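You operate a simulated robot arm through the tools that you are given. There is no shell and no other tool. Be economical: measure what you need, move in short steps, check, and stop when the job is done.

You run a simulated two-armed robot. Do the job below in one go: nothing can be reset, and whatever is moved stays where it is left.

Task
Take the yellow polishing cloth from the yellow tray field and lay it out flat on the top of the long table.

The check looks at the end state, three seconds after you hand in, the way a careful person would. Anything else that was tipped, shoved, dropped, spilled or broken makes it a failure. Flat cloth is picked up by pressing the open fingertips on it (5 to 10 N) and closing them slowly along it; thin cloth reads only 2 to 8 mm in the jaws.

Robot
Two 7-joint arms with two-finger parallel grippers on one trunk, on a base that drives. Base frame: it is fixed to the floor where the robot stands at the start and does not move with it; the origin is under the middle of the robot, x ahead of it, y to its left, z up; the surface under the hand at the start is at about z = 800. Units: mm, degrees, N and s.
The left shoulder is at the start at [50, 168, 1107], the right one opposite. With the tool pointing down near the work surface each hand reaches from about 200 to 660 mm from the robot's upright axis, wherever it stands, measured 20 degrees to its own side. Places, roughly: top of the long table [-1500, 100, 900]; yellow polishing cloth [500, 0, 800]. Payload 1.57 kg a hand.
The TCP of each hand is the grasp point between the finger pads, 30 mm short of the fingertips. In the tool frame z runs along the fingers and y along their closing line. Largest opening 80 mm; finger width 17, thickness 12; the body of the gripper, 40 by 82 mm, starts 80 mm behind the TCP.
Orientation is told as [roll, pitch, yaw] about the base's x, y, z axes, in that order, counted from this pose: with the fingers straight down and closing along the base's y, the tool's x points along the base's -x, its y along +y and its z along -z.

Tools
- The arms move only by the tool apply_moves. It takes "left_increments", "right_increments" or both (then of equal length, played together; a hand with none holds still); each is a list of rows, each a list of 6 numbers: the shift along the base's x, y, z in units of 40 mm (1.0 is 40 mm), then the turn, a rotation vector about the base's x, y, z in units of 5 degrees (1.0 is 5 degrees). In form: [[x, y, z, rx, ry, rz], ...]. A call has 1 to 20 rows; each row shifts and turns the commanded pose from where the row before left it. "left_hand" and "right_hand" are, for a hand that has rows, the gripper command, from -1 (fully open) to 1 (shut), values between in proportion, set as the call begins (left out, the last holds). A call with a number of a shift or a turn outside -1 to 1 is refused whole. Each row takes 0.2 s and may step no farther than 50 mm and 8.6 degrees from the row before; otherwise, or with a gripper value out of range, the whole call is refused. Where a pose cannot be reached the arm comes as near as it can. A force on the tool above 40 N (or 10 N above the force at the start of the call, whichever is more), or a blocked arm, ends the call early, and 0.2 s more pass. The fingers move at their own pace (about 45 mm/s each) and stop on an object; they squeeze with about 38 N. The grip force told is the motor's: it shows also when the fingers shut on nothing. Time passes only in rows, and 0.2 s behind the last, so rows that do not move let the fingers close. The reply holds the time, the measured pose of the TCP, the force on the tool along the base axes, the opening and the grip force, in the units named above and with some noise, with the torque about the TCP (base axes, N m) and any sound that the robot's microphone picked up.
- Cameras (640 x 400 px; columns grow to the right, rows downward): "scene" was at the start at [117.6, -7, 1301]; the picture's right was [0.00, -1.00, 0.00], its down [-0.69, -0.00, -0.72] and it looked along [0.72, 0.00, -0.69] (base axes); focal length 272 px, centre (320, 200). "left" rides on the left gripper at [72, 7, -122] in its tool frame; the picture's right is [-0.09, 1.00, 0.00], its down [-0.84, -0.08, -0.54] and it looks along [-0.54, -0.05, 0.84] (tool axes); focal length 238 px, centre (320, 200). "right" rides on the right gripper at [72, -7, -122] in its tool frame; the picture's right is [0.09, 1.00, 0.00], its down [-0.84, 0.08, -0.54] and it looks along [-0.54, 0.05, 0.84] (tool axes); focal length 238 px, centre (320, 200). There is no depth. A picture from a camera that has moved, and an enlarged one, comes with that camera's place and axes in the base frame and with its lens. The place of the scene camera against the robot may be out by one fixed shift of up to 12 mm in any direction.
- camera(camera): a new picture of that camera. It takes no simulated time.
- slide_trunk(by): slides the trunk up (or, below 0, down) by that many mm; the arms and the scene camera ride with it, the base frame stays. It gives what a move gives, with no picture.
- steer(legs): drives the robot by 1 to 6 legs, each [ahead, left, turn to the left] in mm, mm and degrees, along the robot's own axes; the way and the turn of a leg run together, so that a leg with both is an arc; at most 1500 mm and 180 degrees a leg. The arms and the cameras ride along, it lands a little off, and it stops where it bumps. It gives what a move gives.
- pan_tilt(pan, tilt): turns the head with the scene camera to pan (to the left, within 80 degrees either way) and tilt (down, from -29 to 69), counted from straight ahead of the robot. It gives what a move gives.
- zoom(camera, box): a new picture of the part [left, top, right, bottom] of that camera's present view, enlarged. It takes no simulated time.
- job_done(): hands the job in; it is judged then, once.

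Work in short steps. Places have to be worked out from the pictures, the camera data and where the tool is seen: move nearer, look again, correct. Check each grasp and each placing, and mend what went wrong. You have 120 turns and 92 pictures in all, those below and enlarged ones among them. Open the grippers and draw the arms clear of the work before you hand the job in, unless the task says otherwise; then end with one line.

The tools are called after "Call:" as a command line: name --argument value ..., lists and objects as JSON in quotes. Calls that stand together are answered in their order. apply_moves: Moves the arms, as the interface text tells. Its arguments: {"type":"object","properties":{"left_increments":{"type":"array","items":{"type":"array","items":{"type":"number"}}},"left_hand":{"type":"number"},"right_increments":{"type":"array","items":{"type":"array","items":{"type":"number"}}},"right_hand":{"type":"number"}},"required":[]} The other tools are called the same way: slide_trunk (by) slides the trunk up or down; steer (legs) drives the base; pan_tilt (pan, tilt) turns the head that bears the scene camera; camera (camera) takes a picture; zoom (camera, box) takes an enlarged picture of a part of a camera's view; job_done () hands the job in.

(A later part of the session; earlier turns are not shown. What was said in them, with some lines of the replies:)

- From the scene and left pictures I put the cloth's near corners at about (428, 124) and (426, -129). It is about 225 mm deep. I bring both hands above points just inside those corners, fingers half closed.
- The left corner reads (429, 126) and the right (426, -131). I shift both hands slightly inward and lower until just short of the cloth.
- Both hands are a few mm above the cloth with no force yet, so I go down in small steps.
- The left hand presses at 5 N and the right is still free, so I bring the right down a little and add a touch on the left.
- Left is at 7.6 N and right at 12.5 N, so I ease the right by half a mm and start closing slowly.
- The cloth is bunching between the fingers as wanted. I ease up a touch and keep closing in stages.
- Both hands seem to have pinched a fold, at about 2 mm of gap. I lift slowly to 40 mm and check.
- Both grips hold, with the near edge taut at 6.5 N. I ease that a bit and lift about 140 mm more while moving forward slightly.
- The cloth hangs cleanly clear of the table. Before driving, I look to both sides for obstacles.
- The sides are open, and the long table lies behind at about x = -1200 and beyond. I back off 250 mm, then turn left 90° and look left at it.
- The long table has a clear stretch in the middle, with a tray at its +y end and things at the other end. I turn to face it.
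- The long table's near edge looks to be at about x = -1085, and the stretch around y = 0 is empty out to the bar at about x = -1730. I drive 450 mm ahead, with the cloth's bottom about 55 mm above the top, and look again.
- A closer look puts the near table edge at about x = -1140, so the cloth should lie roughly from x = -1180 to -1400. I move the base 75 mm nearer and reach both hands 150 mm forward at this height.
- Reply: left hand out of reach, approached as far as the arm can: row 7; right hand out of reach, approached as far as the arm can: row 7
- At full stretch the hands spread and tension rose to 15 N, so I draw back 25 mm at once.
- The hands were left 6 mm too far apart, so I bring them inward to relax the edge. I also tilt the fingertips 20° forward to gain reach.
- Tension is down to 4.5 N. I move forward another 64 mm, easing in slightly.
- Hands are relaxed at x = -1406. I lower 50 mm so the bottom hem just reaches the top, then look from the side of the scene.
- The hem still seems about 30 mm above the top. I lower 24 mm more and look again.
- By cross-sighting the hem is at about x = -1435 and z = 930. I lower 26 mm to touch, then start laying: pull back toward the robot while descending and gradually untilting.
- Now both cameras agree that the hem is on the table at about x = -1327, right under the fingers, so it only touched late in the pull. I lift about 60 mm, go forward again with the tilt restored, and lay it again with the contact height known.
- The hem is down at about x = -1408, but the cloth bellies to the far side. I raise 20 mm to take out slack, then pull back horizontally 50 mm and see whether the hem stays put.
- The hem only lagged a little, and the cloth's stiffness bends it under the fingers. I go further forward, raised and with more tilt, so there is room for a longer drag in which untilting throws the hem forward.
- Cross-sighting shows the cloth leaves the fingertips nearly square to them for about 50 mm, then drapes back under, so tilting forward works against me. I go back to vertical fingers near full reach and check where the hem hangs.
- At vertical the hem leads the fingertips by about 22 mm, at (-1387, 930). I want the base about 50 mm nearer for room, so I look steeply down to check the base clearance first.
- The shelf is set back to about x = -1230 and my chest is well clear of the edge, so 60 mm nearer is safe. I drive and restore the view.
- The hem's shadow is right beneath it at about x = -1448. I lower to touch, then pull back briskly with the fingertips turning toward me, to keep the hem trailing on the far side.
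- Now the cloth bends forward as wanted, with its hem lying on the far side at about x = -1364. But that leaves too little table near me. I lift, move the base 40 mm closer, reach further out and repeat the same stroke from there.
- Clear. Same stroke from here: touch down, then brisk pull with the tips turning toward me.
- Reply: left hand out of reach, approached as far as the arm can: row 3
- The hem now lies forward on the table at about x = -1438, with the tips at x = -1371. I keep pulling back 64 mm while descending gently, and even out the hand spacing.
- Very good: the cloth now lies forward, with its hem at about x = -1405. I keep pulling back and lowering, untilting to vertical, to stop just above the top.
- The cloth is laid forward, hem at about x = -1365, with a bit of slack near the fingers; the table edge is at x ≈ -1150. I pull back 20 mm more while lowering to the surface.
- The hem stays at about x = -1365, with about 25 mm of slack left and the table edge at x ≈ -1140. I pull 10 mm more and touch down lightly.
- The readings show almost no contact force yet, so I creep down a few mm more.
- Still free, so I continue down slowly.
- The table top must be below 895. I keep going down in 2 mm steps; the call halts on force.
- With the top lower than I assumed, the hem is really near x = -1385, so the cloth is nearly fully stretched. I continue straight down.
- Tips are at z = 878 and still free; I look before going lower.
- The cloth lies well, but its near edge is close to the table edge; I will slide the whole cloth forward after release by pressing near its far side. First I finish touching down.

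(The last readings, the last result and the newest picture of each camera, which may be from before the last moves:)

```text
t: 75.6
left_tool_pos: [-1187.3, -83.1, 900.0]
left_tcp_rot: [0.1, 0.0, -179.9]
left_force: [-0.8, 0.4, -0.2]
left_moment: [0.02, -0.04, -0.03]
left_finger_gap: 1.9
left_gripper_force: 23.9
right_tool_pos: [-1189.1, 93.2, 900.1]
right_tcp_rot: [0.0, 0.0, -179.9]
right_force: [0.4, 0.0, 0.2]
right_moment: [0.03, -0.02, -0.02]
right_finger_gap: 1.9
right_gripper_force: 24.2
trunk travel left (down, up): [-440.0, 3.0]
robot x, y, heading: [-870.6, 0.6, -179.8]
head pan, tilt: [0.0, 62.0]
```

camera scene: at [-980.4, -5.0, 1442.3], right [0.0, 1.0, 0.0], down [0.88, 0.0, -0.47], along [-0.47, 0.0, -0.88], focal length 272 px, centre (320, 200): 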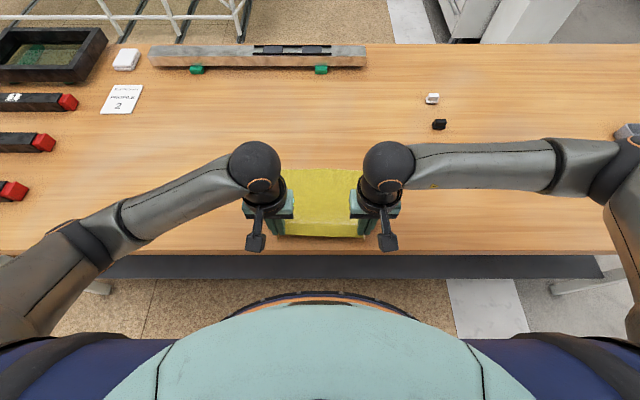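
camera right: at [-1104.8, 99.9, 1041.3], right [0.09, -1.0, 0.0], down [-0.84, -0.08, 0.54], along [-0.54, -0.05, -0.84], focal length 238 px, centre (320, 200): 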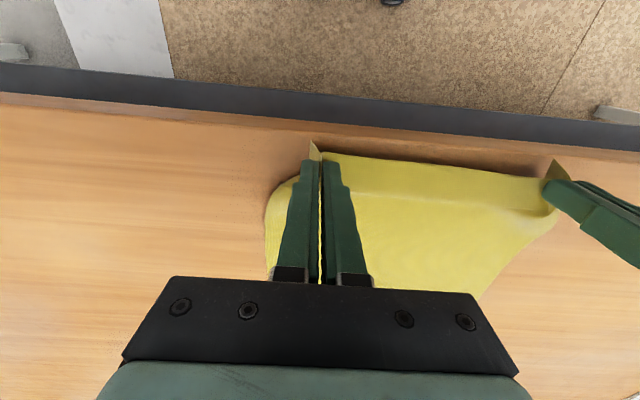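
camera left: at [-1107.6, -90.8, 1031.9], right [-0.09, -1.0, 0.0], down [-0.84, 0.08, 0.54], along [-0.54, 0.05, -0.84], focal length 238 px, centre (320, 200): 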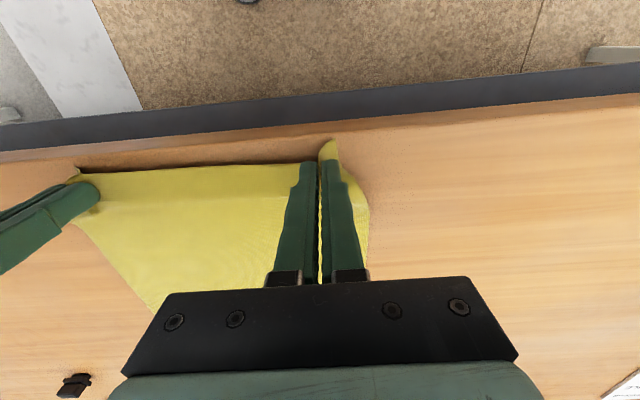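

Tips are at z = 870 and still free. I go on in small steps while easing forward.

Call:
apply_moves --left_increments '[[-0.05, 0, -0.06, 0, 0, 0], [-0.05, 0, -0.06, 0, 0, 0], [0, 0, 0, 0, 0, 0]]' --right_increments '[[-0.05, 0, -0.06, 0, 0, 0], [-0.05, 0, -0.06, 0, 0, 0], [0, 0, 0, 0, 0, 0]]'

Call:
apply_moves --left_increments '[[-0.03, 0, -0.05, 0, 0, 0], [-0.03, 0, -0.05, 0, 0, 0], [0, 0, 0, 0, 0, 0]]' --right_increments '[[-0.03, 0, -0.05, 0, 0, 0], [-0.03, 0, -0.05, 0, 0, 0], [0, 0, 0, 0, 0, 0]]'

Call:
camera --camera "left"

```text
t: 76.4
left_tool_pos: [-1191.0, -83.7, 894.5]
left_tcp_rot: [-0.1, 0.0, -179.9]
left_force: [0.4, -0.3, 0.0]
left_moment: [0.0, -0.01, -0.01]
left_finger_gap: 1.8
left_gripper_force: 24.1
right_tool_pos: [-1191.3, 93.1, 896.4]
right_tcp_rot: [0.0, 0.0, -179.8]
right_force: [-0.7, -0.1, -0.1]
right_moment: [0.01, -0.01, -0.01]
right_finger_gap: 2.0
right_gripper_force: 23.4
trunk travel left (down, up): [-440.0, 3.0]
robot x, y, heading: [-872.5, -0.3, -179.9]
head pan, tilt: [0.0, 62.0]
```

```text
t: 77.2
left_tool_pos: [-1193.2, -83.9, 892.0]
left_tcp_rot: [0.0, 0.0, -180.0]
left_force: [1.4, -0.1, 4.9]
left_moment: [0.02, -0.05, -0.01]
left_finger_gap: 1.7
left_gripper_force: 23.6
right_tool_pos: [-1193.7, 92.7, 891.9]
right_tcp_rot: [0.0, -0.1, -180.0]
right_force: [0.8, 0.1, 3.1]
right_moment: [-0.04, 0.01, 0.03]
right_finger_gap: 2.0
right_gripper_force: 23.3
trunk travel left (down, up): [-440.0, 3.0]
robot x, y, heading: [-870.1, -3.6, -179.8]
head pan, tilt: [0.0, 62.0]
```

```text
38 pictures are left
camera left: at [-1120.7, -90.2, 1014.5], right [-0.09, -1.0, 0.0], down [-0.84, 0.08, 0.54], along [-0.54, 0.05, -0.84], focal length 238 px, centre (320, 200)
```

left: 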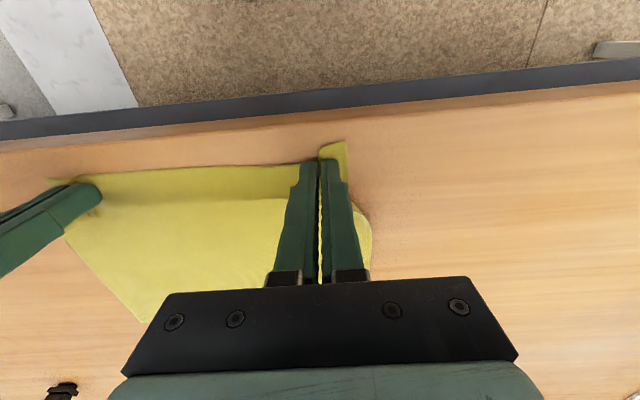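

Contact at last: the top is at z ≈ 861, with 3 to 5 N on each hand and the cloth's near edge about 25 mm inside. I open slowly, spreading the pinched folds.

Call:
apply_moves --left_increments '[[0, 0, 0, 0, 0, 0], [0, 0, 0, 0, 0, 0]]' --right_increments '[[0, 0, 0, 0, 0, 0], [0, 0, 0, 0, 0, 0]]' --left_hand 0.7 --right_hand 0.7

Call:
apply_moves --left_increments '[[0, 0, 0, 0, 0, 0], [0, 0, 0, 0, 0, 0]]' --right_increments '[[0, 0, 0, 0, 0, 0], [0, 0, 0, 0, 0, 0]]' --left_hand 0.4 --right_hand 0.4

Call:
apply_moves --left_increments '[[0, 0, 0, 0, 0, 0], [0, 0, 0, 0, 0, 0]]' --right_increments '[[0, 0, 0, 0, 0, 0], [0, 0, 0, 0, 0, 0]]' --left_hand 0.15 --right_hand 0.15

Call:
camera --camera "left"

Call:
camera --camera "right"

```text
t: 77.8
left_tool_pos: [-1192.1, -83.4, 891.3]
left_tcp_rot: [-0.1, -0.1, -180.0]
left_force: [0.3, -0.7, 6.7]
left_moment: [-0.01, 0.02, 0.02]
left_finger_gap: 10.7
left_gripper_force: 0.0
right_tool_pos: [-1192.8, 93.3, 891.6]
right_tcp_rot: [-0.1, -0.2, -180.1]
right_force: [0.0, 0.9, 1.8]
right_moment: [0.01, 0.01, 0.01]
right_finger_gap: 11.7
right_gripper_force: 0.1
trunk travel left (down, up): [-440.0, 3.0]
robot x, y, heading: [-870.4, 2.0, -180.2]
head pan, tilt: [0.0, 62.0]
```

```text
t: 78.4
left_tool_pos: [-1192.5, -83.7, 891.5]
left_tcp_rot: [0.0, -0.1, -180.0]
left_force: [-1.1, 0.1, 7.5]
left_moment: [0.03, 0.06, -0.02]
left_finger_gap: 21.5
left_gripper_force: 0.0
right_tool_pos: [-1194.6, 93.2, 892.1]
right_tcp_rot: [0.0, -0.1, -180.1]
right_force: [0.2, -0.9, 1.2]
right_moment: [0.0, 0.02, 0.03]
right_finger_gap: 22.7
right_gripper_force: 0.0
trunk travel left (down, up): [-440.0, 3.0]
robot x, y, heading: [-871.4, 2.6, -179.8]
head pan, tilt: [0.0, 62.0]
```

```text
t: 79.0
left_tool_pos: [-1193.3, -82.9, 890.4]
left_tcp_rot: [0.0, -0.1, -179.9]
left_force: [0.5, -1.3, 8.8]
left_moment: [0.05, 0.06, 0.01]
left_finger_gap: 29.6
left_gripper_force: 0.1
right_tool_pos: [-1195.3, 92.8, 891.6]
right_tcp_rot: [0.0, -0.1, -179.9]
right_force: [0.5, 1.1, 1.4]
right_moment: [0.01, 0.0, -0.01]
right_finger_gap: 32.9
right_gripper_force: 0.1
trunk travel left (down, up): [-440.0, 3.0]
robot x, y, heading: [-871.8, -1.1, -180.0]
head pan, tilt: [0.0, 62.0]
```

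```text
37 pictures are left
camera left: at [-1120.8, -90.4, 1014.4], right [-0.09, -1.0, 0.0], down [-0.84, 0.08, 0.54], along [-0.54, 0.05, -0.84], focal length 238 px, centre (320, 200)
```

left: 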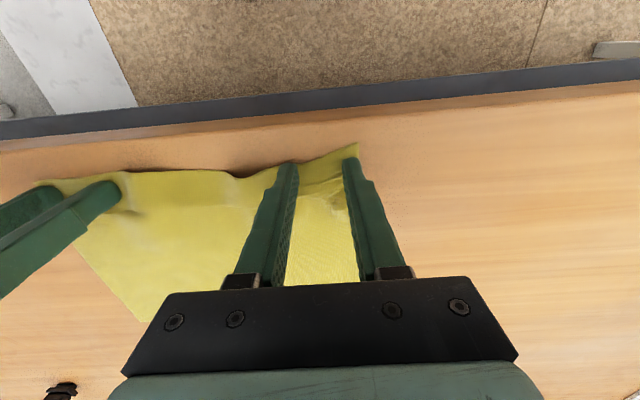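

```text
36 pictures are left
camera right: at [-1122.1, 99.3, 1013.2], right [0.09, -1.0, 0.0], down [-0.84, -0.08, 0.54], along [-0.54, -0.05, -0.84], focal length 238 px, centre (320, 200)
```

right: 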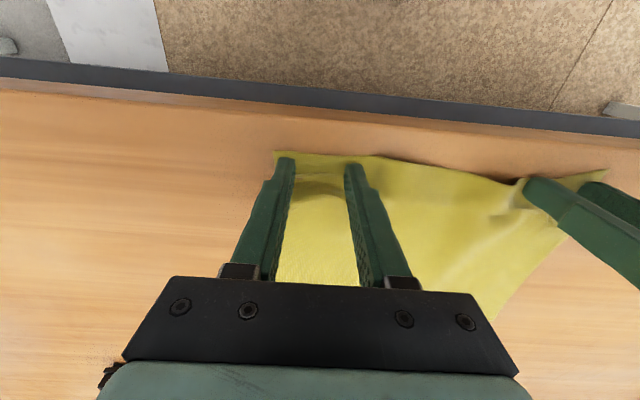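

The folds are opening out, with some slack pushed into the middle. I lift both hands straight up about 150 mm and look at the whole cloth.

Call:
apply_moves --left_increments '[[0, 0, 0.2, 0, 0, 0], [0, 0, 0.5, 0, 0, 0], [0, 0, 1, 0, 0, 0], [0, 0.0, 1, 0, 0, 0], [0, -0.8, 0.6, 0, 0, 0], [0, -0.8, 0.5, 0, 0, 0], [0, -0.8, 0.3, 0, 0, 0], [0, -0.8, 0, 0, 0, 0]]' --right_increments '[[0, 0, 0.2, 0, 0, 0], [0, 0, 0.5, 0, 0, 0], [0, 0, 1, 0, 0, 0], [0, 0.0, 1, 0, 0, 0], [0, 0.8, 0.6, 0, 0, 0], [0, 0.8, 0.5, 0, 0, 0], [0, 0.8, 0.3, 0, 0, 0], [0, 0.8, 0, 0, 0, 0]]'

Call:
zoom --camera "scene" --box '[200, 130, 456, 290]'

Call:
camera --camera "left"

```text
t: 80.8
left_tool_pos: [-1191.0, -212.8, 1053.0]
left_tcp_rot: [-0.1, 0.0, 180.0]
left_force: [-0.3, -0.4, 0.1]
left_moment: [-0.02, 0.04, 0.0]
left_finger_gap: 34.0
left_gripper_force: 0.0
right_tool_pos: [-1194.6, 222.4, 1056.1]
right_tcp_rot: [-0.1, 0.0, -180.0]
right_force: [0.5, -0.3, 0.0]
right_moment: [0.03, 0.0, 0.01]
right_finger_gap: 34.0
right_gripper_force: 0.1
trunk travel left (down, up): [-440.0, 3.0]
robot x, y, heading: [-872.3, -0.5, -179.9]
head pan, tilt: [0.0, 62.0]
```

```text
2.50 times, centred on (328, 210) of scene
camera zoom: at [-979.7, -5.0, 1442.4], right [0.0, 1.0, 0.0], down [0.88, 0.0, -0.47], along [-0.47, 0.0, -0.88], focal length 681 px, centre (300, 175)
```

zoom: 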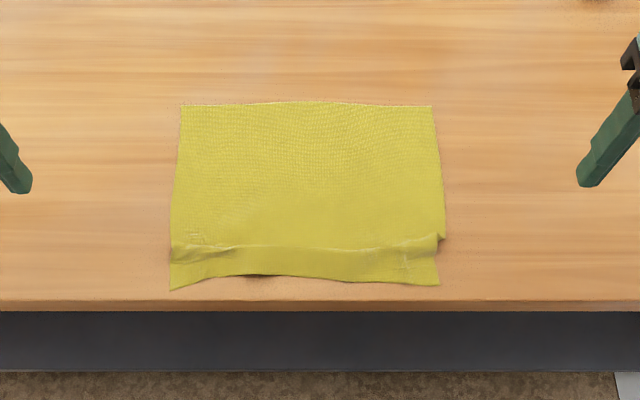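

```text
34 pictures are left
camera left: at [-1118.8, -219.8, 1177.3], right [-0.09, -1.0, 0.0], down [-0.84, 0.08, 0.54], along [-0.54, 0.05, -0.84], focal length 238 px, centre (320, 200)
```

left: 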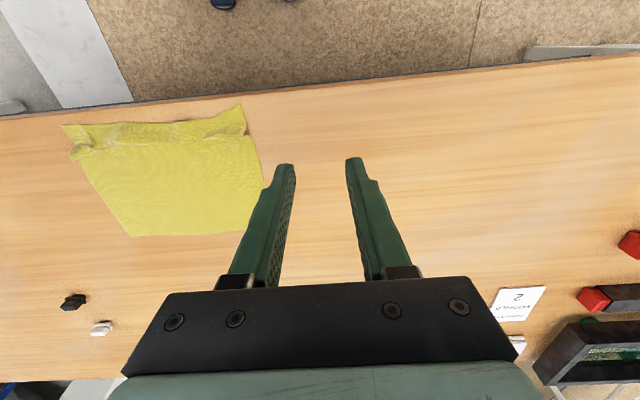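

The cloth lies flat, 20 to 25 mm inside the edge, apart from a low ridge across it near its front edge holding about 30 mm of slack. I place both hands over its far part, to press lightly and slide it forward.

Call:
apply_moves --left_increments '[[-0.6, 0.57, 0, 0, 0, 0], [-0.6, 0.57, 0, 0, 0, 0], [-0.6, 0.57, 0, 0, 0, 0], [-0.6, 0.57, -0.5, 0, 0, 0], [-0.6, 0.57, -0.5, 0, 0, 0], [-0.6, 0.57, -0.5, 0, 0, 0], [0, 0, -0.9, 0, 0, 0], [0, 0, -0.9, 0, 0, 0], [0, 0, -0.4, 0, 0, 0], [0, 0, 0, 0, 0, 0]]' --right_increments '[[-0.6, -0.65, 0, 0, 0, 0], [-0.6, -0.65, 0, 0, 0, 0], [-0.6, -0.65, 0, 0, 0, 0], [-0.6, -0.65, -0.5, 0, 0, 0], [-0.6, -0.65, -0.5, 0, 0, 0], [-0.5, -0.65, -0.5, 0, 0, 0], [0, 0, -0.9, 0, 0, 0], [0, 0, -0.9, 0, 0, 0], [0, 0, -0.45, 0, 0, 0], [0, 0, 0, 0, 0, 0]]'

Call:
camera --camera "left"

```text
t: 83.0
left_tool_pos: [-1338.2, -75.0, 905.6]
left_tcp_rot: [0.0, 0.1, -179.9]
left_force: [-0.2, 1.3, 0.3]
left_moment: [0.0, 0.02, 0.01]
left_finger_gap: 33.9
left_gripper_force: 0.1
right_tool_pos: [-1334.4, 64.2, 904.6]
right_tcp_rot: [-0.1, -0.1, -180.0]
right_force: [-0.2, -0.2, -0.6]
right_moment: [-0.02, -0.02, 0.0]
right_finger_gap: 34.1
right_gripper_force: 0.1
trunk travel left (down, up): [-440.0, 3.0]
robot x, y, heading: [-870.4, 2.7, -180.1]
head pan, tilt: [0.0, 62.0]
```

```text
33 pictures are left
camera left: at [-1265.7, -80.7, 1029.2], right [-0.09, -1.0, 0.0], down [-0.84, 0.08, 0.54], along [-0.54, 0.05, -0.84], focal length 238 px, centre (320, 200)
```

left: 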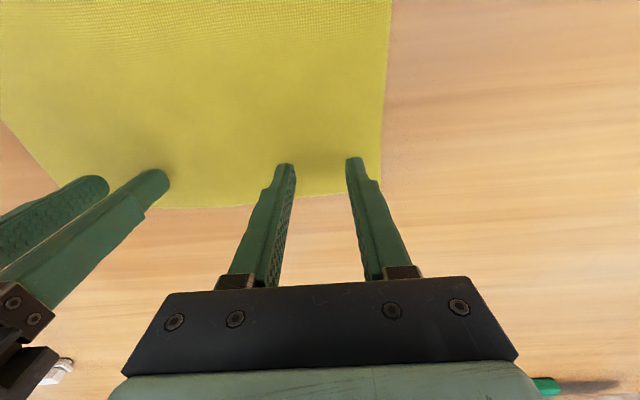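

The tips are about 35 mm inside the hem on each side, 14 mm above the top. I lower to touch.

Call:
apply_moves --left_increments '[[0, 0, -0.2, 0, 0, 0], [0, 0, -0.1, 0, 0, 0], [0, 0, -0.05, 0, 0, 0], [0, 0, 0, 0, 0, 0]]' --right_increments '[[0, 0, -0.2, 0, 0, 0], [0, 0, -0.1, 0, 0, 0], [0, 0, -0.04, 0, 0, 0], [0, 0, 0, 0, 0, 0]]'

```text
t: 84.0
left_tool_pos: [-1337.8, -74.7, 891.0]
left_tcp_rot: [0.0, 0.1, -180.1]
left_force: [-0.4, 0.0, -0.7]
left_moment: [0.0, 0.03, 0.01]
left_finger_gap: 33.9
left_gripper_force: 0.0
right_tool_pos: [-1334.4, 66.5, 891.9]
right_tcp_rot: [0.0, 0.0, -180.0]
right_force: [0.3, -0.2, 0.3]
right_moment: [-0.03, 0.02, -0.01]
right_finger_gap: 33.9
right_gripper_force: 0.0
trunk travel left (down, up): [-440.0, 3.0]
robot x, y, heading: [-870.9, 1.6, -179.8]
head pan, tilt: [0.0, 62.0]
```

Almost there; a little more for 5 to 8 N.

Call:
apply_moves --left_increments '[[0, 0, -0.04, 0, 0, 0], [0, 0, -0.02, 0, 0, 0], [0, 0, 0, 0, 0, 0]]' --right_increments '[[0, 0, -0.04, 0, 0, 0], [0, 0, -0.02, 0, 0, 0], [0, 0, 0, 0, 0, 0]]'

```text
t: 84.8
left_tool_pos: [-1335.7, -74.7, 890.8]
left_tcp_rot: [0.0, -0.2, -180.0]
left_force: [-0.2, -0.3, 0.6]
left_moment: [0.01, 0.0, -0.03]
left_finger_gap: 33.9
left_gripper_force: 0.0
right_tool_pos: [-1334.9, 65.2, 890.9]
right_tcp_rot: [-0.1, -0.3, 180.1]
right_force: [0.5, 4.2, 18.7]
right_moment: [0.24, -0.1, 0.01]
right_finger_gap: 34.2
right_gripper_force: 0.1
trunk travel left (down, up): [-440.0, 3.0]
robot x, y, heading: [-874.2, 4.1, -180.1]
head pan, tilt: [0.0, 62.0]
```

Right is at 18.7 N, left barely touching. I ease the right up 1 mm and lower the left 1 mm.

Call:
apply_moves --left_increments '[[0, 0, -0.03, 0, 0, 0], [0, 0, 0, 0, 0, 0]]' --right_increments '[[0, 0, 0.025, 0, 0, 0], [0, 0, 0, 0, 0, 0]]'

```text
t: 85.4
left_tool_pos: [-1337.1, -74.2, 891.2]
left_tcp_rot: [-0.1, -0.2, -180.0]
left_force: [1.3, -1.2, 13.5]
left_moment: [-0.2, -0.1, 0.05]
left_finger_gap: 33.9
left_gripper_force: 0.0
right_tool_pos: [-1333.2, 63.8, 890.5]
right_tcp_rot: [0.1, -0.2, -179.9]
right_force: [-3.1, 1.3, 11.4]
right_moment: [0.14, 0.06, 0.04]
right_finger_gap: 34.1
right_gripper_force: 0.0
trunk travel left (down, up): [-440.0, 3.0]
robot x, y, heading: [-871.9, 1.8, -180.0]
head pan, tilt: [0.0, 62.0]
```

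Both are at about 12 N, which is fine for sliding. I move forward 24 mm slowly and look.

Call:
apply_moves --left_increments '[[-0.1, 0, 0, 0, 0, 0], [-0.1, 0, 0, 0, 0, 0], [-0.1, 0, 0, 0, 0, 0], [-0.1, 0, 0, 0, 0, 0], [-0.1, 0, 0, 0, 0, 0], [-0.1, 0, 0, 0, 0, 0], [0, 0, 0, 0, 0, 0]]' --right_increments '[[-0.1, 0, 0, 0, 0, 0], [-0.1, 0, 0, 0, 0, 0], [-0.1, 0, 0, 0, 0, 0], [-0.1, 0, 0, 0, 0, 0], [-0.1, 0, 0, 0, 0, 0], [-0.1, 0, 0, 0, 0, 0], [0, 0, 0, 0, 0, 0]]'

Call:
zoom --camera "scene" --box '[200, 130, 456, 290]'

Call:
camera --camera "left"

```text
t: 87.0
left_tool_pos: [-1358.5, -74.6, 891.8]
left_tcp_rot: [-0.1, -0.3, -180.0]
left_force: [7.5, -1.7, 27.8]
left_moment: [-0.25, -0.26, 0.05]
left_finger_gap: 34.0
left_gripper_force: 0.0
right_tool_pos: [-1356.0, 64.7, 892.0]
right_tcp_rot: [0.0, -0.2, -179.9]
right_force: [0.2, 0.2, 1.6]
right_moment: [0.01, -0.01, -0.03]
right_finger_gap: 34.1
right_gripper_force: 0.0
trunk travel left (down, up): [-440.0, 3.0]
robot x, y, heading: [-871.0, 0.6, -180.1]
head pan, tilt: [0.0, 62.0]
```

```text
2.50 times, centred on (328, 210) of scene
camera zoom: at [-976.9, -4.7, 1442.7], right [0.0, 1.0, 0.0], down [0.88, 0.0, -0.47], along [-0.47, 0.0, -0.88], focal length 681 px, centre (300, 175)
```

zoom: 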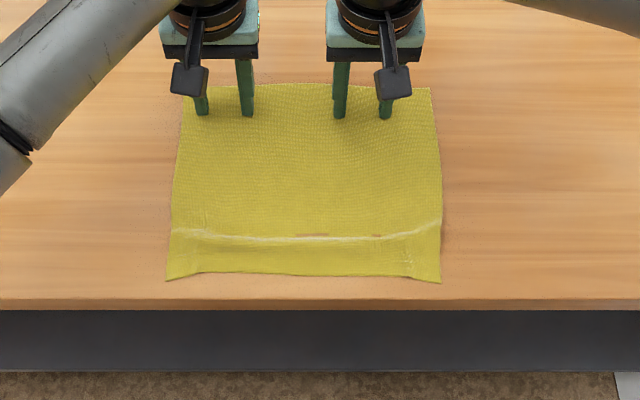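

```text
31 pictures are left
camera left: at [-1287.4, -81.4, 1013.9], right [-0.09, -1.0, 0.0], down [-0.83, 0.08, 0.55], along [-0.54, 0.05, -0.84], focal length 238 px, centre (320, 200)
```

left: 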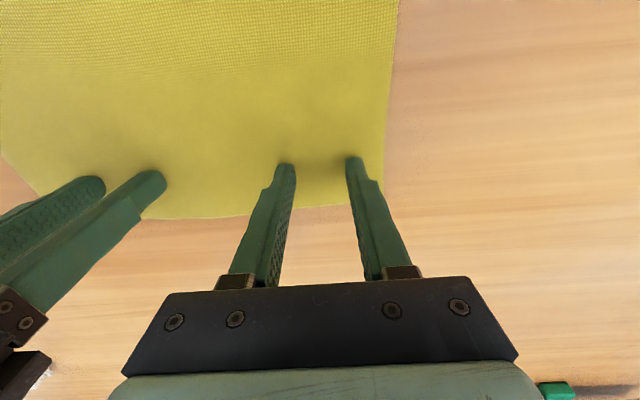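

It works: the far part slid forward and the ridge shrank to a faint line. I rebalance the pressure (left 28 N, right 2 N) and slide about 16 mm more.

Call:
apply_moves --left_increments '[[0, 0, 0.045, 0, 0, 0], [0, 0, 0, 0, 0, 0]]' --right_increments '[[0, 0, -0.025, 0, 0, 0], [0, 0, 0, 0, 0, 0]]'

```text
t: 87.6
left_tool_pos: [-1359.1, -74.7, 891.3]
left_tcp_rot: [-0.1, -0.2, -179.9]
left_force: [-1.0, 2.5, 10.1]
left_moment: [0.12, 0.02, -0.01]
left_finger_gap: 34.1
left_gripper_force: 0.1
right_tool_pos: [-1356.8, 64.6, 892.0]
right_tcp_rot: [0.1, -0.3, -180.0]
right_force: [3.8, 2.0, 17.9]
right_moment: [0.28, -0.18, -0.01]
right_finger_gap: 34.0
right_gripper_force: 0.2
trunk travel left (down, up): [-440.0, 3.0]
robot x, y, heading: [-870.5, 2.7, -179.8]
head pan, tilt: [0.0, 62.0]
```

Left is at 10 N and right at 18 N. I slide on.

Call:
apply_moves --left_increments '[[-0.1, 0, 0, 0, 0, 0], [-0.1, 0, 0, 0, 0, 0], [-0.1, 0, 0, 0, 0, 0], [-0.1, 0, 0, 0, 0, 0], [0, 0, 0, 0, 0, 0]]' --right_increments '[[-0.1, 0, 0.01, 0, 0, 0], [-0.1, 0, 0, 0, 0, 0], [-0.1, 0, 0, 0, 0, 0], [-0.1, 0, 0, 0, 0, 0], [0, 0, 0, 0, 0, 0]]'

Call:
zoom --camera "scene" --box '[200, 130, 456, 290]'

```text
t: 88.8
left_tool_pos: [-1374.4, -74.2, 891.4]
left_tcp_rot: [0.1, -0.1, -179.9]
left_force: [-0.2, 0.2, 0.0]
left_moment: [0.0, 0.0, -0.04]
left_finger_gap: 33.9
left_gripper_force: 0.1
right_tool_pos: [-1372.5, 63.8, 892.5]
right_tcp_rot: [0.0, -0.3, -179.9]
right_force: [7.1, -0.4, 27.8]
right_moment: [0.16, -0.3, -0.05]
right_finger_gap: 33.6
right_gripper_force: 0.0
trunk travel left (down, up): [-440.0, 3.0]
robot x, y, heading: [-871.3, 3.0, -179.8]
head pan, tilt: [0.0, 62.0]
```

```text
2.50 times, centred on (328, 210) of scene
camera zoom: at [-976.9, -5.5, 1442.7], right [0.0, 1.0, 0.0], down [0.88, 0.0, -0.47], along [-0.47, 0.0, -0.88], focal length 681 px, centre (300, 175)
```

zoom: 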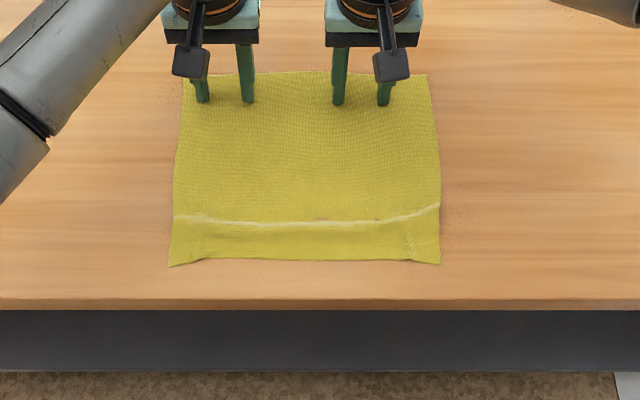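

The cloth is now about 40 mm inside the edge, but a slim crease remains with about 10 mm of slack. I lift and move the hands onto the near strip (x ≈ -1226) to draw that back toward me.

Call:
apply_moves --left_increments '[[0, 0, 0.3, 0, 0, 0], [0, 0, 0.8, 0, 0, 0], [0.7, -0.1, 0.2, 0, 0, 0], [0.8, -0.1, 0, 0, 0, 0], [0.8, 0, 0, 0, 0, 0], [0.8, 0, 0, 0, 0, 0], [0.55, 0, 0, 0, 0, 0], [0, 0, -0.6, 0, 0, 0], [0, 0, -0.35, 0, 0, 0], [0, 0, 0, 0, 0, 0]]' --right_increments '[[0, 0, 0.3, 0, 0, 0], [0, 0, 0.8, 0, 0, 0], [0.7, 0.1, 0.2, 0, 0, 0], [0.8, 0.1, 0, 0, 0, 0], [0.8, 0, 0, 0, 0, 0], [0.8, 0, 0, 0, 0, 0], [0.55, 0, 0, 0, 0, 0], [0, 0, -0.6, 0, 0, 0], [0, 0, -0.35, 0, 0, 0], [0, 0, 0, 0, 0, 0]]'

Call:
camera --camera "left"

Call:
camera --camera "right"

```text
t: 91.0
left_tool_pos: [-1231.1, -80.8, 902.7]
left_tcp_rot: [-0.1, 0.1, -179.9]
left_force: [0.7, -0.3, -0.7]
left_moment: [0.02, 0.0, 0.01]
left_finger_gap: 34.0
left_gripper_force: 0.1
right_tool_pos: [-1228.1, 73.3, 902.3]
right_tcp_rot: [0.0, 0.0, -180.0]
right_force: [0.4, -0.9, -0.5]
right_moment: [0.0, -0.01, -0.02]
right_finger_gap: 33.9
right_gripper_force: 0.1
trunk travel left (down, up): [-440.0, 3.0]
robot x, y, heading: [-869.4, 2.1, -180.3]
head pan, tilt: [0.0, 62.0]
```

```text
29 pictures are left
camera left: at [-1159.4, -89.0, 1027.0], right [-0.09, -1.0, 0.0], down [-0.84, 0.08, 0.54], along [-0.54, 0.05, -0.84], focal length 238 px, centre (320, 200)
```

left: 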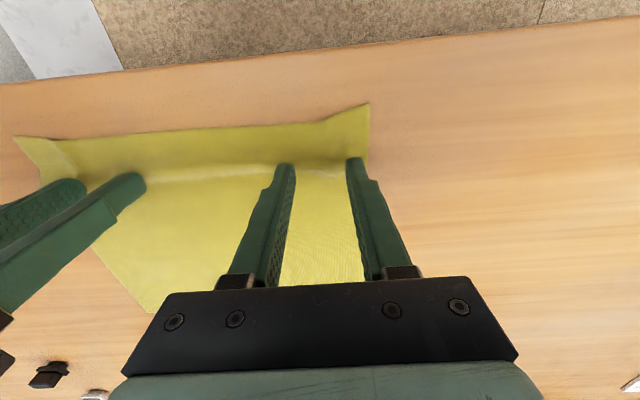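

```text
28 pictures are left
camera right: at [-1156.7, 80.6, 1024.3], right [0.09, -1.0, 0.0], down [-0.84, -0.08, 0.54], along [-0.54, -0.05, -0.84], focal length 238 px, centre (320, 200)
```

right: 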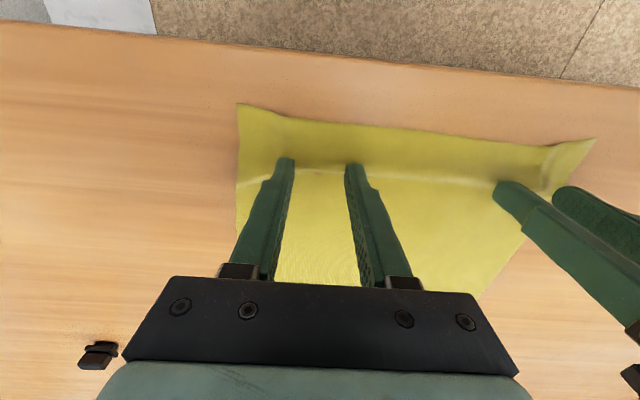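

The crease lies right under the fingertips and the near edge is at about x = -1203. I shift 14 mm toward me and 10 mm outward, onto the strip, then touch down.

Call:
apply_moves --left_increments '[[0.35, -0.25, 0, 0, 0, 0], [0, 0, -0.2, 0, 0, 0], [0, 0, -0.07, 0, 0, 0], [0, 0, -0.04, 0, 0, 0], [0, 0, 0, 0, 0, 0]]' --right_increments '[[0.3, 0.25, 0, 0, 0, 0], [0, 0, -0.2, 0, 0, 0], [0, 0, -0.07, 0, 0, 0], [0, 0, -0.02, 0, 0, 0], [0, 0, 0, 0, 0, 0]]'

```text
t: 92.2
left_tool_pos: [-1216.9, -93.0, 891.8]
left_tcp_rot: [-0.1, 0.0, -179.9]
left_force: [0.2, 0.0, -0.6]
left_moment: [-0.01, -0.04, -0.01]
left_finger_gap: 33.7
left_gripper_force: 0.0
right_tool_pos: [-1216.3, 82.4, 890.6]
right_tcp_rot: [0.0, -0.1, -180.1]
right_force: [0.7, -0.5, 3.3]
right_moment: [0.0, -0.01, -0.01]
right_finger_gap: 34.1
right_gripper_force: 0.1
trunk travel left (down, up): [-440.0, 3.0]
robot x, y, heading: [-872.9, 0.5, -180.1]
head pan, tilt: [0.0, 62.0]
```

Right touches at 3 N and left not quite. A small press on both.

Call:
apply_moves --left_increments '[[0, 0, -0.05, 0, 0, 0], [0, 0, 0, 0, 0, 0]]' --right_increments '[[0, 0, -0.02, 0, 0, 0], [0, 0, 0, 0, 0, 0]]'

```text
t: 92.8
left_tool_pos: [-1217.3, -91.9, 891.1]
left_tcp_rot: [-0.1, -0.2, -179.9]
left_force: [-2.1, 1.1, 7.7]
left_moment: [-0.06, 0.04, 0.0]
left_finger_gap: 33.7
left_gripper_force: 0.0
right_tool_pos: [-1216.7, 82.6, 890.8]
right_tcp_rot: [0.0, -0.1, -180.0]
right_force: [-1.1, 1.9, 10.2]
right_moment: [0.05, -0.02, 0.05]
right_finger_gap: 34.2
right_gripper_force: 0.1
trunk travel left (down, up): [-440.0, 3.0]
robot x, y, heading: [-870.1, 6.8, -179.8]
head pan, tilt: [0.0, 62.0]
```

Good pressure, 8 and 10 N. I draw back 14 mm and slightly outward.

Call:
apply_moves --left_increments '[[0.09, -0.03, 0, 0, 0, 0], [0.09, -0.03, 0, 0, 0, 0], [0.09, -0.03, 0, 0, 0, 0], [0.08, -0.03, 0, 0, 0, 0], [0, 0, 0, 0, 0, 0]]' --right_increments '[[0.09, 0.03, 0, 0, 0, 0], [0.09, 0.03, 0, 0, 0, 0], [0.09, 0.03, 0, 0, 0, 0], [0.08, 0.03, 0, 0, 0, 0], [0, 0, 0, 0, 0, 0]]'

Call:
camera --camera "left"

Call:
camera --camera "right"

```text
t: 94.0
left_tool_pos: [-1202.2, -97.4, 890.5]
left_tcp_rot: [0.0, -0.1, -180.0]
left_force: [-4.1, 4.6, 15.9]
left_moment: [-0.04, 0.08, -0.02]
left_finger_gap: 33.5
left_gripper_force: 0.0
right_tool_pos: [-1202.1, 86.9, 890.8]
right_tcp_rot: [0.1, 0.0, -179.9]
right_force: [-0.9, -4.1, 8.1]
right_moment: [-0.12, 0.0, -0.01]
right_finger_gap: 34.0
right_gripper_force: 0.1
trunk travel left (down, up): [-440.0, 3.0]
robot x, y, heading: [-867.7, 2.2, -180.3]
head pan, tilt: [0.0, 62.0]
```

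```text
27 pictures are left
camera left: at [-1130.2, -104.1, 1014.2], right [-0.09, -1.0, 0.0], down [-0.84, 0.08, 0.54], along [-0.54, 0.05, -0.84], focal length 238 px, centre (320, 200)
```

left: 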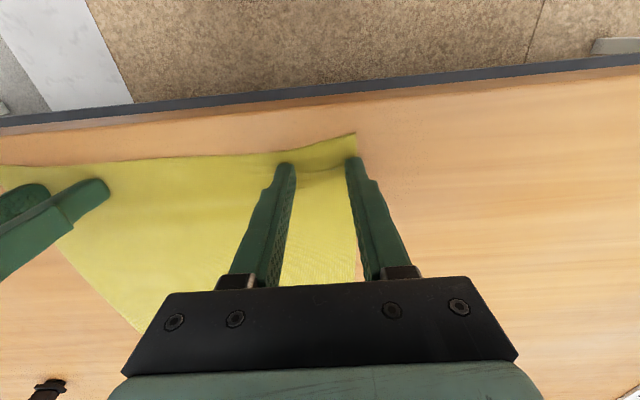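

```text
26 pictures are left
camera right: at [-1129.6, 94.4, 1012.9], right [0.09, -1.0, 0.0], down [-0.84, -0.08, 0.54], along [-0.54, -0.05, -0.84], focal length 238 px, centre (320, 200)
```

right: 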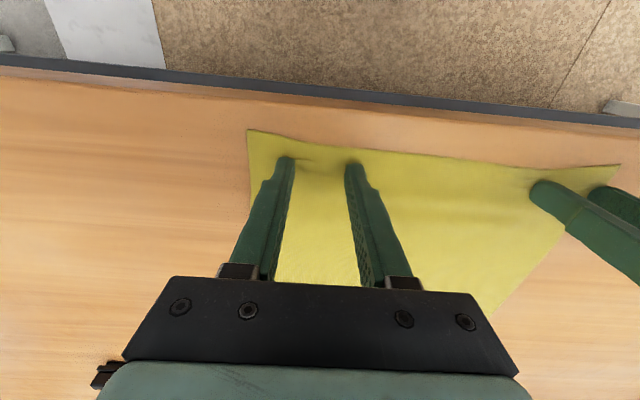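

The crease is gone. I lift straight up, move the arms aside and look at the result.

Call:
apply_moves --left_increments '[[0, 0, 0.2, 0, 0, 0], [0, 0, 0.6, 0, 0, 0], [0, 0, 1, 0, 0, 0], [0, 0, 1, 0, 0, 0], [0, -0.8, 0.7, 0, 0, 0], [0, -0.8, 0.6, 0, 0, 0], [0, -0.8, 0.3, 0, 0, 0], [0, -0.8, 0, 0, 0, 0]]' --right_increments '[[0, 0, 0.2, 0, 0, 0], [0, 0, 0.6, 0, 0, 0], [0, 0, 1, 0, 0, 0], [0, 0, 1, 0, 0, 0], [0, 0.8, 0.7, 0, 0, 0], [0, 0.8, 0.6, 0, 0, 0], [0, 0.8, 0.3, 0, 0, 0], [0, 0.8, 0, 0, 0, 0]]'

Call:
zoom --camera "scene" --box '[200, 130, 456, 290]'

Call:
zoom --camera "left" --box '[0, 50, 320, 250]'

Call:
zoom --camera "right" --box '[320, 50, 640, 250]'

```text
t: 95.8
left_tool_pos: [-1201.5, -225.0, 1065.7]
left_tcp_rot: [0.0, 0.0, 180.0]
left_force: [0.4, -0.3, -0.5]
left_moment: [-0.01, 0.02, 0.03]
left_finger_gap: 34.1
left_gripper_force: 0.1
right_tool_pos: [-1200.3, 216.7, 1066.3]
right_tcp_rot: [0.0, 0.0, -179.9]
right_force: [0.0, 0.2, 0.7]
right_moment: [-0.03, 0.02, 0.0]
right_finger_gap: 33.9
right_gripper_force: 0.1
trunk travel left (down, up): [-440.0, 3.0]
robot x, y, heading: [-870.6, -1.7, -179.7]
head pan, tilt: [0.0, 62.0]
```

```text
2.50 times, centred on (328, 210) of scene
camera zoom: at [-979.7, -5.0, 1442.4], right [0.0, 1.0, 0.0], down [0.88, 0.0, -0.47], along [-0.47, 0.0, -0.88], focal length 681 px, centre (300, 175)
```

zoom: 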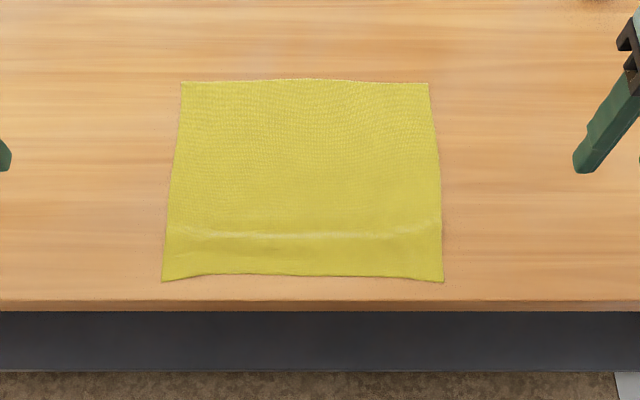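

```text
2.00 times, centred on (160, 150) of left
camera zoom: at [-1129.9, -232.3, 1189.1], right [-0.09, -1.0, 0.0], down [-0.84, 0.08, 0.54], along [-0.54, 0.05, -0.84], focal length 477 px, centre (640, 300)
```

zoom: 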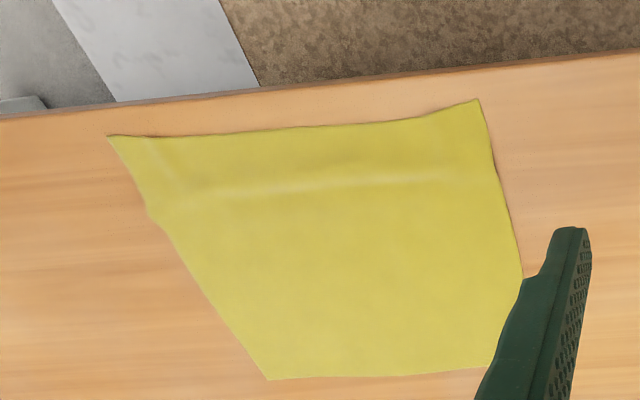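

```text
2.00 times, centred on (480, 150) of right
camera zoom: at [-1128.0, 224.5, 1188.3], right [0.09, -1.0, 0.0], down [-0.84, -0.08, 0.54], along [-0.54, -0.05, -0.84], focal length 477 px, centre (0, 300)
```

zoom: 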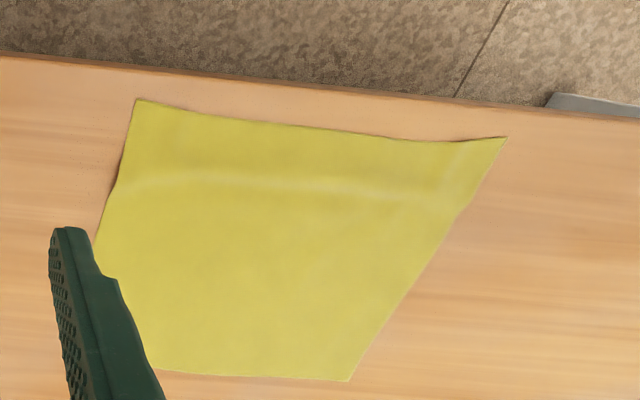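

It is nearly flat, with only a soft low wave about 45 mm from the near edge and 35 mm or so to the table edge. One more gentle forward slide of the far part should take that out; I go above it.

Call:
apply_moves --left_increments '[[-0.7, 0.6, 0, 0, 0, 0], [-0.7, 0.6, 0, 0, 0, 0], [-0.7, 0.6, 0, 0, 0, 0], [-0.7, 0.6, -0.4, 0, 0, 0], [-0.7, 0.6, -0.4, 0, 0, 0], [-0.7, 0.6, -0.4, 0, 0, 0], [0, 0, -0.9, 0, 0, 0], [0, 0, -0.9, 0, 0, 0], [0, 0, -0.9, 0, 0, 0], [0, 0, -0.3, 0, 0, 0], [0, 0, -0.12, 0, 0, 0], [0, 0, 0, 0, 0, 0]]' --right_increments '[[-0.7, -0.6, 0, 0, 0, 0], [-0.7, -0.6, 0, 0, 0, 0], [-0.7, -0.6, 0, 0, 0, 0], [-0.7, -0.6, -0.4, 0, 0, 0], [-0.7, -0.6, -0.4, 0, 0, 0], [-0.7, -0.6, -0.4, 0, 0, 0], [0, 0, -0.9, 0, 0, 0], [0, 0, -0.9, 0, 0, 0], [0, 0, -0.9, 0, 0, 0], [0, 0, -0.3, 0, 0, 0], [0, 0, -0.12, 0, 0, 0], [0, 0, 0, 0, 0, 0]]'

```text
t: 98.4
left_tool_pos: [-1368.6, -82.7, 893.6]
left_tcp_rot: [0.0, 0.0, -180.1]
left_force: [-0.4, 0.0, 0.5]
left_moment: [-0.01, -0.03, 0.01]
left_finger_gap: 34.0
left_gripper_force: 0.1
right_tool_pos: [-1369.8, 71.0, 892.2]
right_tcp_rot: [0.0, 0.0, -179.9]
right_force: [-0.4, 0.6, -0.3]
right_moment: [-0.01, 0.01, 0.01]
right_finger_gap: 33.9
right_gripper_force: 0.1
trunk travel left (down, up): [-440.0, 3.0]
robot x, y, heading: [-872.5, 0.5, -179.9]
head pan, tilt: [0.0, 62.0]
```

Just above the surface; I press in small steps.

Call:
apply_moves --left_increments '[[0, 0, -0.05, 0, 0, 0], [0, 0, -0.02, 0, 0, 0], [0, 0, 0, 0, 0, 0]]' --right_increments '[[0, 0, -0.04, 0, 0, 0], [0, 0, -0.02, 0, 0, 0], [0, 0, 0, 0, 0, 0]]'

```text
t: 99.2
left_tool_pos: [-1369.3, -82.1, 891.3]
left_tcp_rot: [0.1, -0.1, -180.0]
left_force: [-0.1, -1.3, 5.8]
left_moment: [-0.1, 0.0, 0.04]
left_finger_gap: 34.4
left_gripper_force: 0.0
right_tool_pos: [-1371.0, 72.7, 890.9]
right_tcp_rot: [0.0, 0.0, -180.0]
right_force: [0.1, -0.5, -0.1]
right_moment: [-0.02, 0.0, 0.04]
right_finger_gap: 33.9
right_gripper_force: 0.2
trunk travel left (down, up): [-440.0, 3.0]
robot x, y, heading: [-871.2, 4.4, -180.1]
head pan, tilt: [0.0, 62.0]
```

Left is at 6 N and right is just off; I press the right a bit more.

Call:
apply_moves --left_increments '[[0, 0, -0.01, 0, 0, 0], [0, 0, 0, 0, 0, 0]]' --right_increments '[[0, 0, -0.035, 0, 0, 0], [0, 0, 0, 0, 0, 0]]'

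```text
t: 99.8
left_tool_pos: [-1368.3, -82.1, 891.5]
left_tcp_rot: [-0.1, -0.2, -180.0]
left_force: [-1.3, -1.9, 8.6]
left_moment: [-0.09, -0.01, -0.04]
left_finger_gap: 34.3
left_gripper_force: 0.6
right_tool_pos: [-1370.1, 71.8, 890.0]
right_tcp_rot: [-0.1, -0.1, -180.0]
right_force: [1.2, 0.1, 3.6]
right_moment: [0.04, -0.02, 0.03]
right_finger_gap: 34.1
right_gripper_force: 0.0
trunk travel left (down, up): [-440.0, 3.0]
robot x, y, heading: [-868.7, -1.2, -180.0]
head pan, tilt: [0.0, 62.0]
```

Both press now. I slide forward 14 mm.

Call:
apply_moves --left_increments '[[-0.09, 0, 0, 0, 0, 0], [-0.09, 0, 0, 0, 0, 0], [-0.09, 0, 0, 0, 0, 0], [-0.08, 0, 0, 0, 0, 0], [0, 0, 0, 0, 0, 0]]' --right_increments '[[-0.09, 0, -0.01, 0, 0, 0], [-0.09, 0, 0, 0, 0, 0], [-0.09, 0, 0, 0, 0, 0], [-0.08, 0, 0, 0, 0, 0], [0, 0, 0, 0, 0, 0]]'

Call:
zoom --camera "scene" --box '[200, 130, 456, 290]'

```text
t: 101.0
left_tool_pos: [-1384.6, -80.5, 891.1]
left_tcp_rot: [0.1, -0.1, -180.0]
left_force: [1.4, -0.8, 5.7]
left_moment: [-0.07, -0.07, 0.02]
left_finger_gap: 33.8
left_gripper_force: 0.0
right_tool_pos: [-1384.1, 70.6, 891.0]
right_tcp_rot: [0.1, -0.3, -179.9]
right_force: [2.4, 0.3, 11.6]
right_moment: [0.09, -0.1, -0.02]
right_finger_gap: 33.9
right_gripper_force: 0.0
trunk travel left (down, up): [-440.0, 3.0]
robot x, y, heading: [-875.9, 2.1, -179.9]
head pan, tilt: [0.0, 62.0]
```

```text
2.50 times, centred on (328, 210) of scene
camera zoom: at [-978.3, -5.0, 1442.5], right [0.0, 1.0, 0.0], down [0.88, 0.0, -0.47], along [-0.47, 0.0, -0.88], focal length 681 px, centre (300, 175)
```

zoom: 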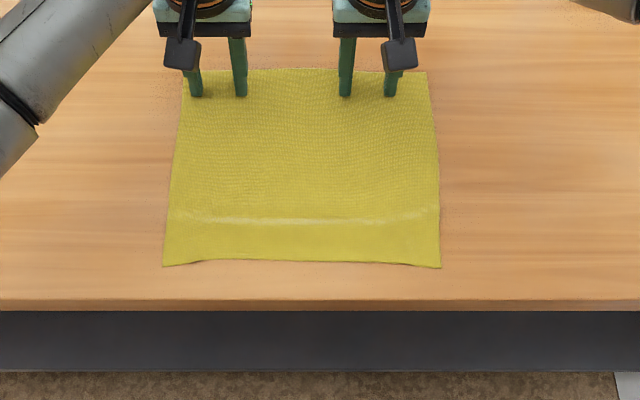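

The cloth is now well inside the edge, about 45 mm, and lies flat with just a faint shading line. I lift off, open the grippers and draw the arms clear.

Call:
apply_moves --left_increments '[[0, 0, 0.2, 0, 0, 0], [0, 0, 0.6, 0, 0, 0], [0, 0, 1, 0, 0, 0], [0, 0, 1, 0, 0, 0], [0.5, -0.5, 0.8, 0, 0, 0], [0.8, -0.6, 0.5, 0, 0, 0], [0.8, -0.6, 0.3, 0, 0, 0], [0.8, -0.6, 0, 0, 0, 0], [0.8, -0.6, 0, 0, 0, 0], [0.8, -0.4, 0, 0, 0, 0], [0, 0, 0, 0, 0, 0]]' --right_increments '[[0, 0, 0.2, 0, 0, 0], [0, 0, 0.6, 0, 0, 0], [0, 0, 1, 0, 0, 0], [0, 0, 1, 0, 0, 0], [0.5, 0.5, 0.8, 0, 0, 0], [0.8, 0.6, 0.5, 0, 0, 0], [0.8, 0.6, 0.3, 0, 0, 0], [0.8, 0.6, 0, 0, 0, 0], [0.8, 0.6, 0, 0, 0, 0], [0.8, 0.4, 0, 0, 0, 0], [0, 0, 0, 0, 0, 0]]'

Call:
apply_moves --left_increments '[[0, 0, 0, 0, 0, 0], [0, 0, 0, 0, 0, 0], [0, 0, 0, 0, 0, 0]]' --right_increments '[[0, 0, 0, 0, 0, 0], [0, 0, 0, 0, 0, 0], [0, 0, 0, 0, 0, 0]]' --left_hand -1 --right_hand -1

Call:
camera --camera "scene"

Call:
zoom --camera "scene" --box '[240, 130, 416, 240]'

Call:
camera --camera "right"

```text
t: 103.4
left_tool_pos: [-1204.8, -212.1, 1065.9]
left_tcp_rot: [0.0, 0.0, -179.9]
left_force: [0.0, -0.7, 1.3]
left_moment: [0.03, 0.0, 0.01]
left_finger_gap: 33.9
left_gripper_force: 0.1
right_tool_pos: [-1205.3, 204.9, 1064.8]
right_tcp_rot: [0.0, 0.0, 180.1]
right_force: [-1.0, 0.7, -0.4]
right_moment: [0.01, -0.04, 0.02]
right_finger_gap: 34.0
right_gripper_force: 0.1
trunk travel left (down, up): [-440.0, 3.0]
robot x, y, heading: [-869.8, 3.8, -180.0]
head pan, tilt: [0.0, 62.0]
```

```text
t: 104.2
left_tool_pos: [-1204.9, -213.1, 1065.0]
left_tcp_rot: [0.1, 0.0, -179.9]
left_force: [0.0, -0.2, 0.5]
left_moment: [0.04, -0.01, 0.01]
left_finger_gap: 80.1
left_gripper_force: 0.1
right_tool_pos: [-1205.7, 203.2, 1063.0]
right_tcp_rot: [-0.1, 0.0, -180.0]
right_force: [0.5, 0.3, 0.7]
right_moment: [-0.02, 0.03, 0.02]
right_finger_gap: 80.0
right_gripper_force: 0.1
trunk travel left (down, up): [-440.0, 3.0]
robot x, y, heading: [-868.7, 5.0, -179.7]
head pan, tilt: [0.0, 62.0]
```

```text
21 pictures are left
camera scene: at [-980.4, -5.0, 1442.3], right [0.0, 1.0, 0.0], down [0.88, 0.0, -0.47], along [-0.47, 0.0, -0.88], focal length 272 px, centre (320, 200)
```

scene: 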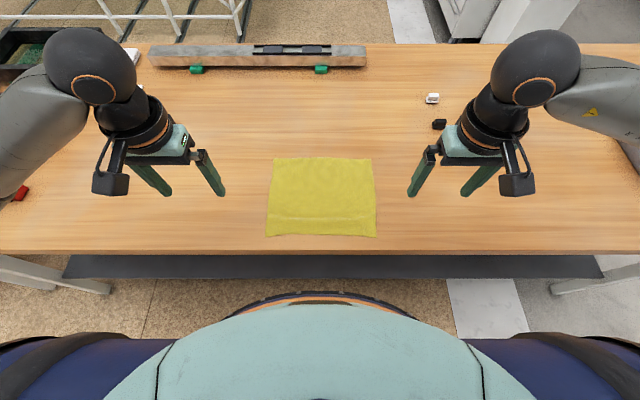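

```text
3.64 times, centred on (328, 185) of scene
camera zoom: at [-980.4, -5.0, 1442.3], right [0.0, 1.0, 0.0], down [0.88, 0.0, -0.47], along [-0.47, 0.0, -0.88], focal length 991 px, centre (291, 254)
```

zoom: 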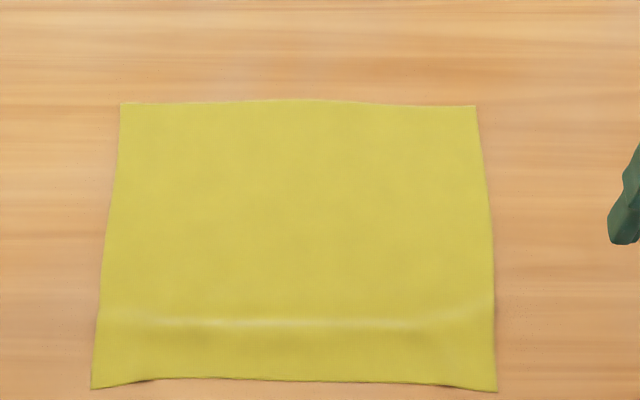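

```text
19 pictures are left
camera right: at [-1133.9, 211.1, 1185.9], right [0.09, -1.0, 0.0], down [-0.84, -0.08, 0.54], along [-0.54, -0.05, -0.84], focal length 238 px, centre (320, 200)
```

right: 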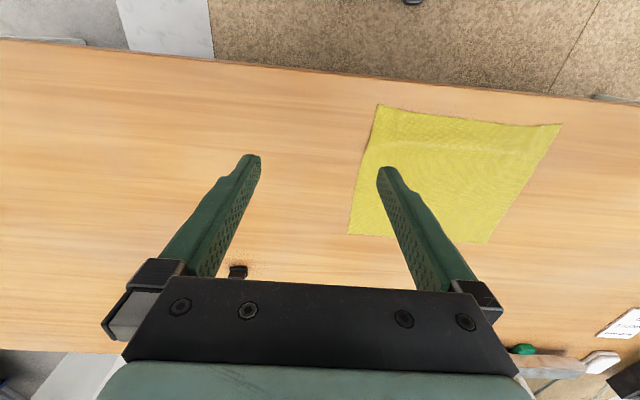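

The cloth lies whole and flat on the table top, and nothing else has moved. I back the robot away to clear the work, then hand in.

Call:
steer --legs '[[-300, 0, 0]]'

Call:
camera --camera "scene"

```text
t: 106.3
left_tool_pos: [-905.4, -213.3, 1067.0]
left_tcp_rot: [0.0, -0.1, -179.6]
left_force: [-0.3, 0.1, -0.4]
left_moment: [0.02, 0.03, -0.01]
left_finger_gap: 80.0
left_gripper_force: 0.1
right_tool_pos: [-907.2, 203.5, 1064.6]
right_tcp_rot: [0.0, -0.1, -179.8]
right_force: [-0.4, -0.3, 0.2]
right_moment: [0.01, 0.02, 0.01]
right_finger_gap: 80.1
right_gripper_force: 0.1
trunk travel left (down, up): [-440.0, 3.0]
robot x, y, heading: [-571.3, -0.6, -179.6]
head pan, tilt: [0.0, 62.0]
```

```text
18 pictures are left
camera scene: at [-680.4, -4.7, 1442.4], right [0.0, 1.0, 0.0], down [0.88, 0.0, -0.47], along [-0.47, 0.0, -0.88], focal length 272 px, centre (320, 200)
```

scene: 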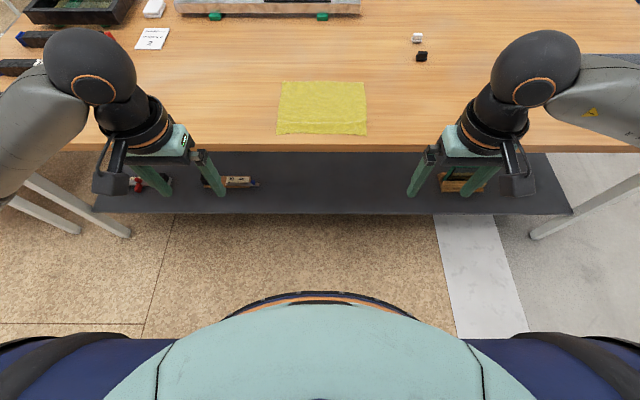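

The cloth rests flat on the long table and the arms are clear; I hand in.

Call:
job_done

```text
The job is handed in.
```

The yellow polishing cloth is on the long table's top, about 45 mm inside the near edge, and flat except for a faint, low wave near its front edge. The grippers are open, the arms are clear, and I saw nothing else moved.
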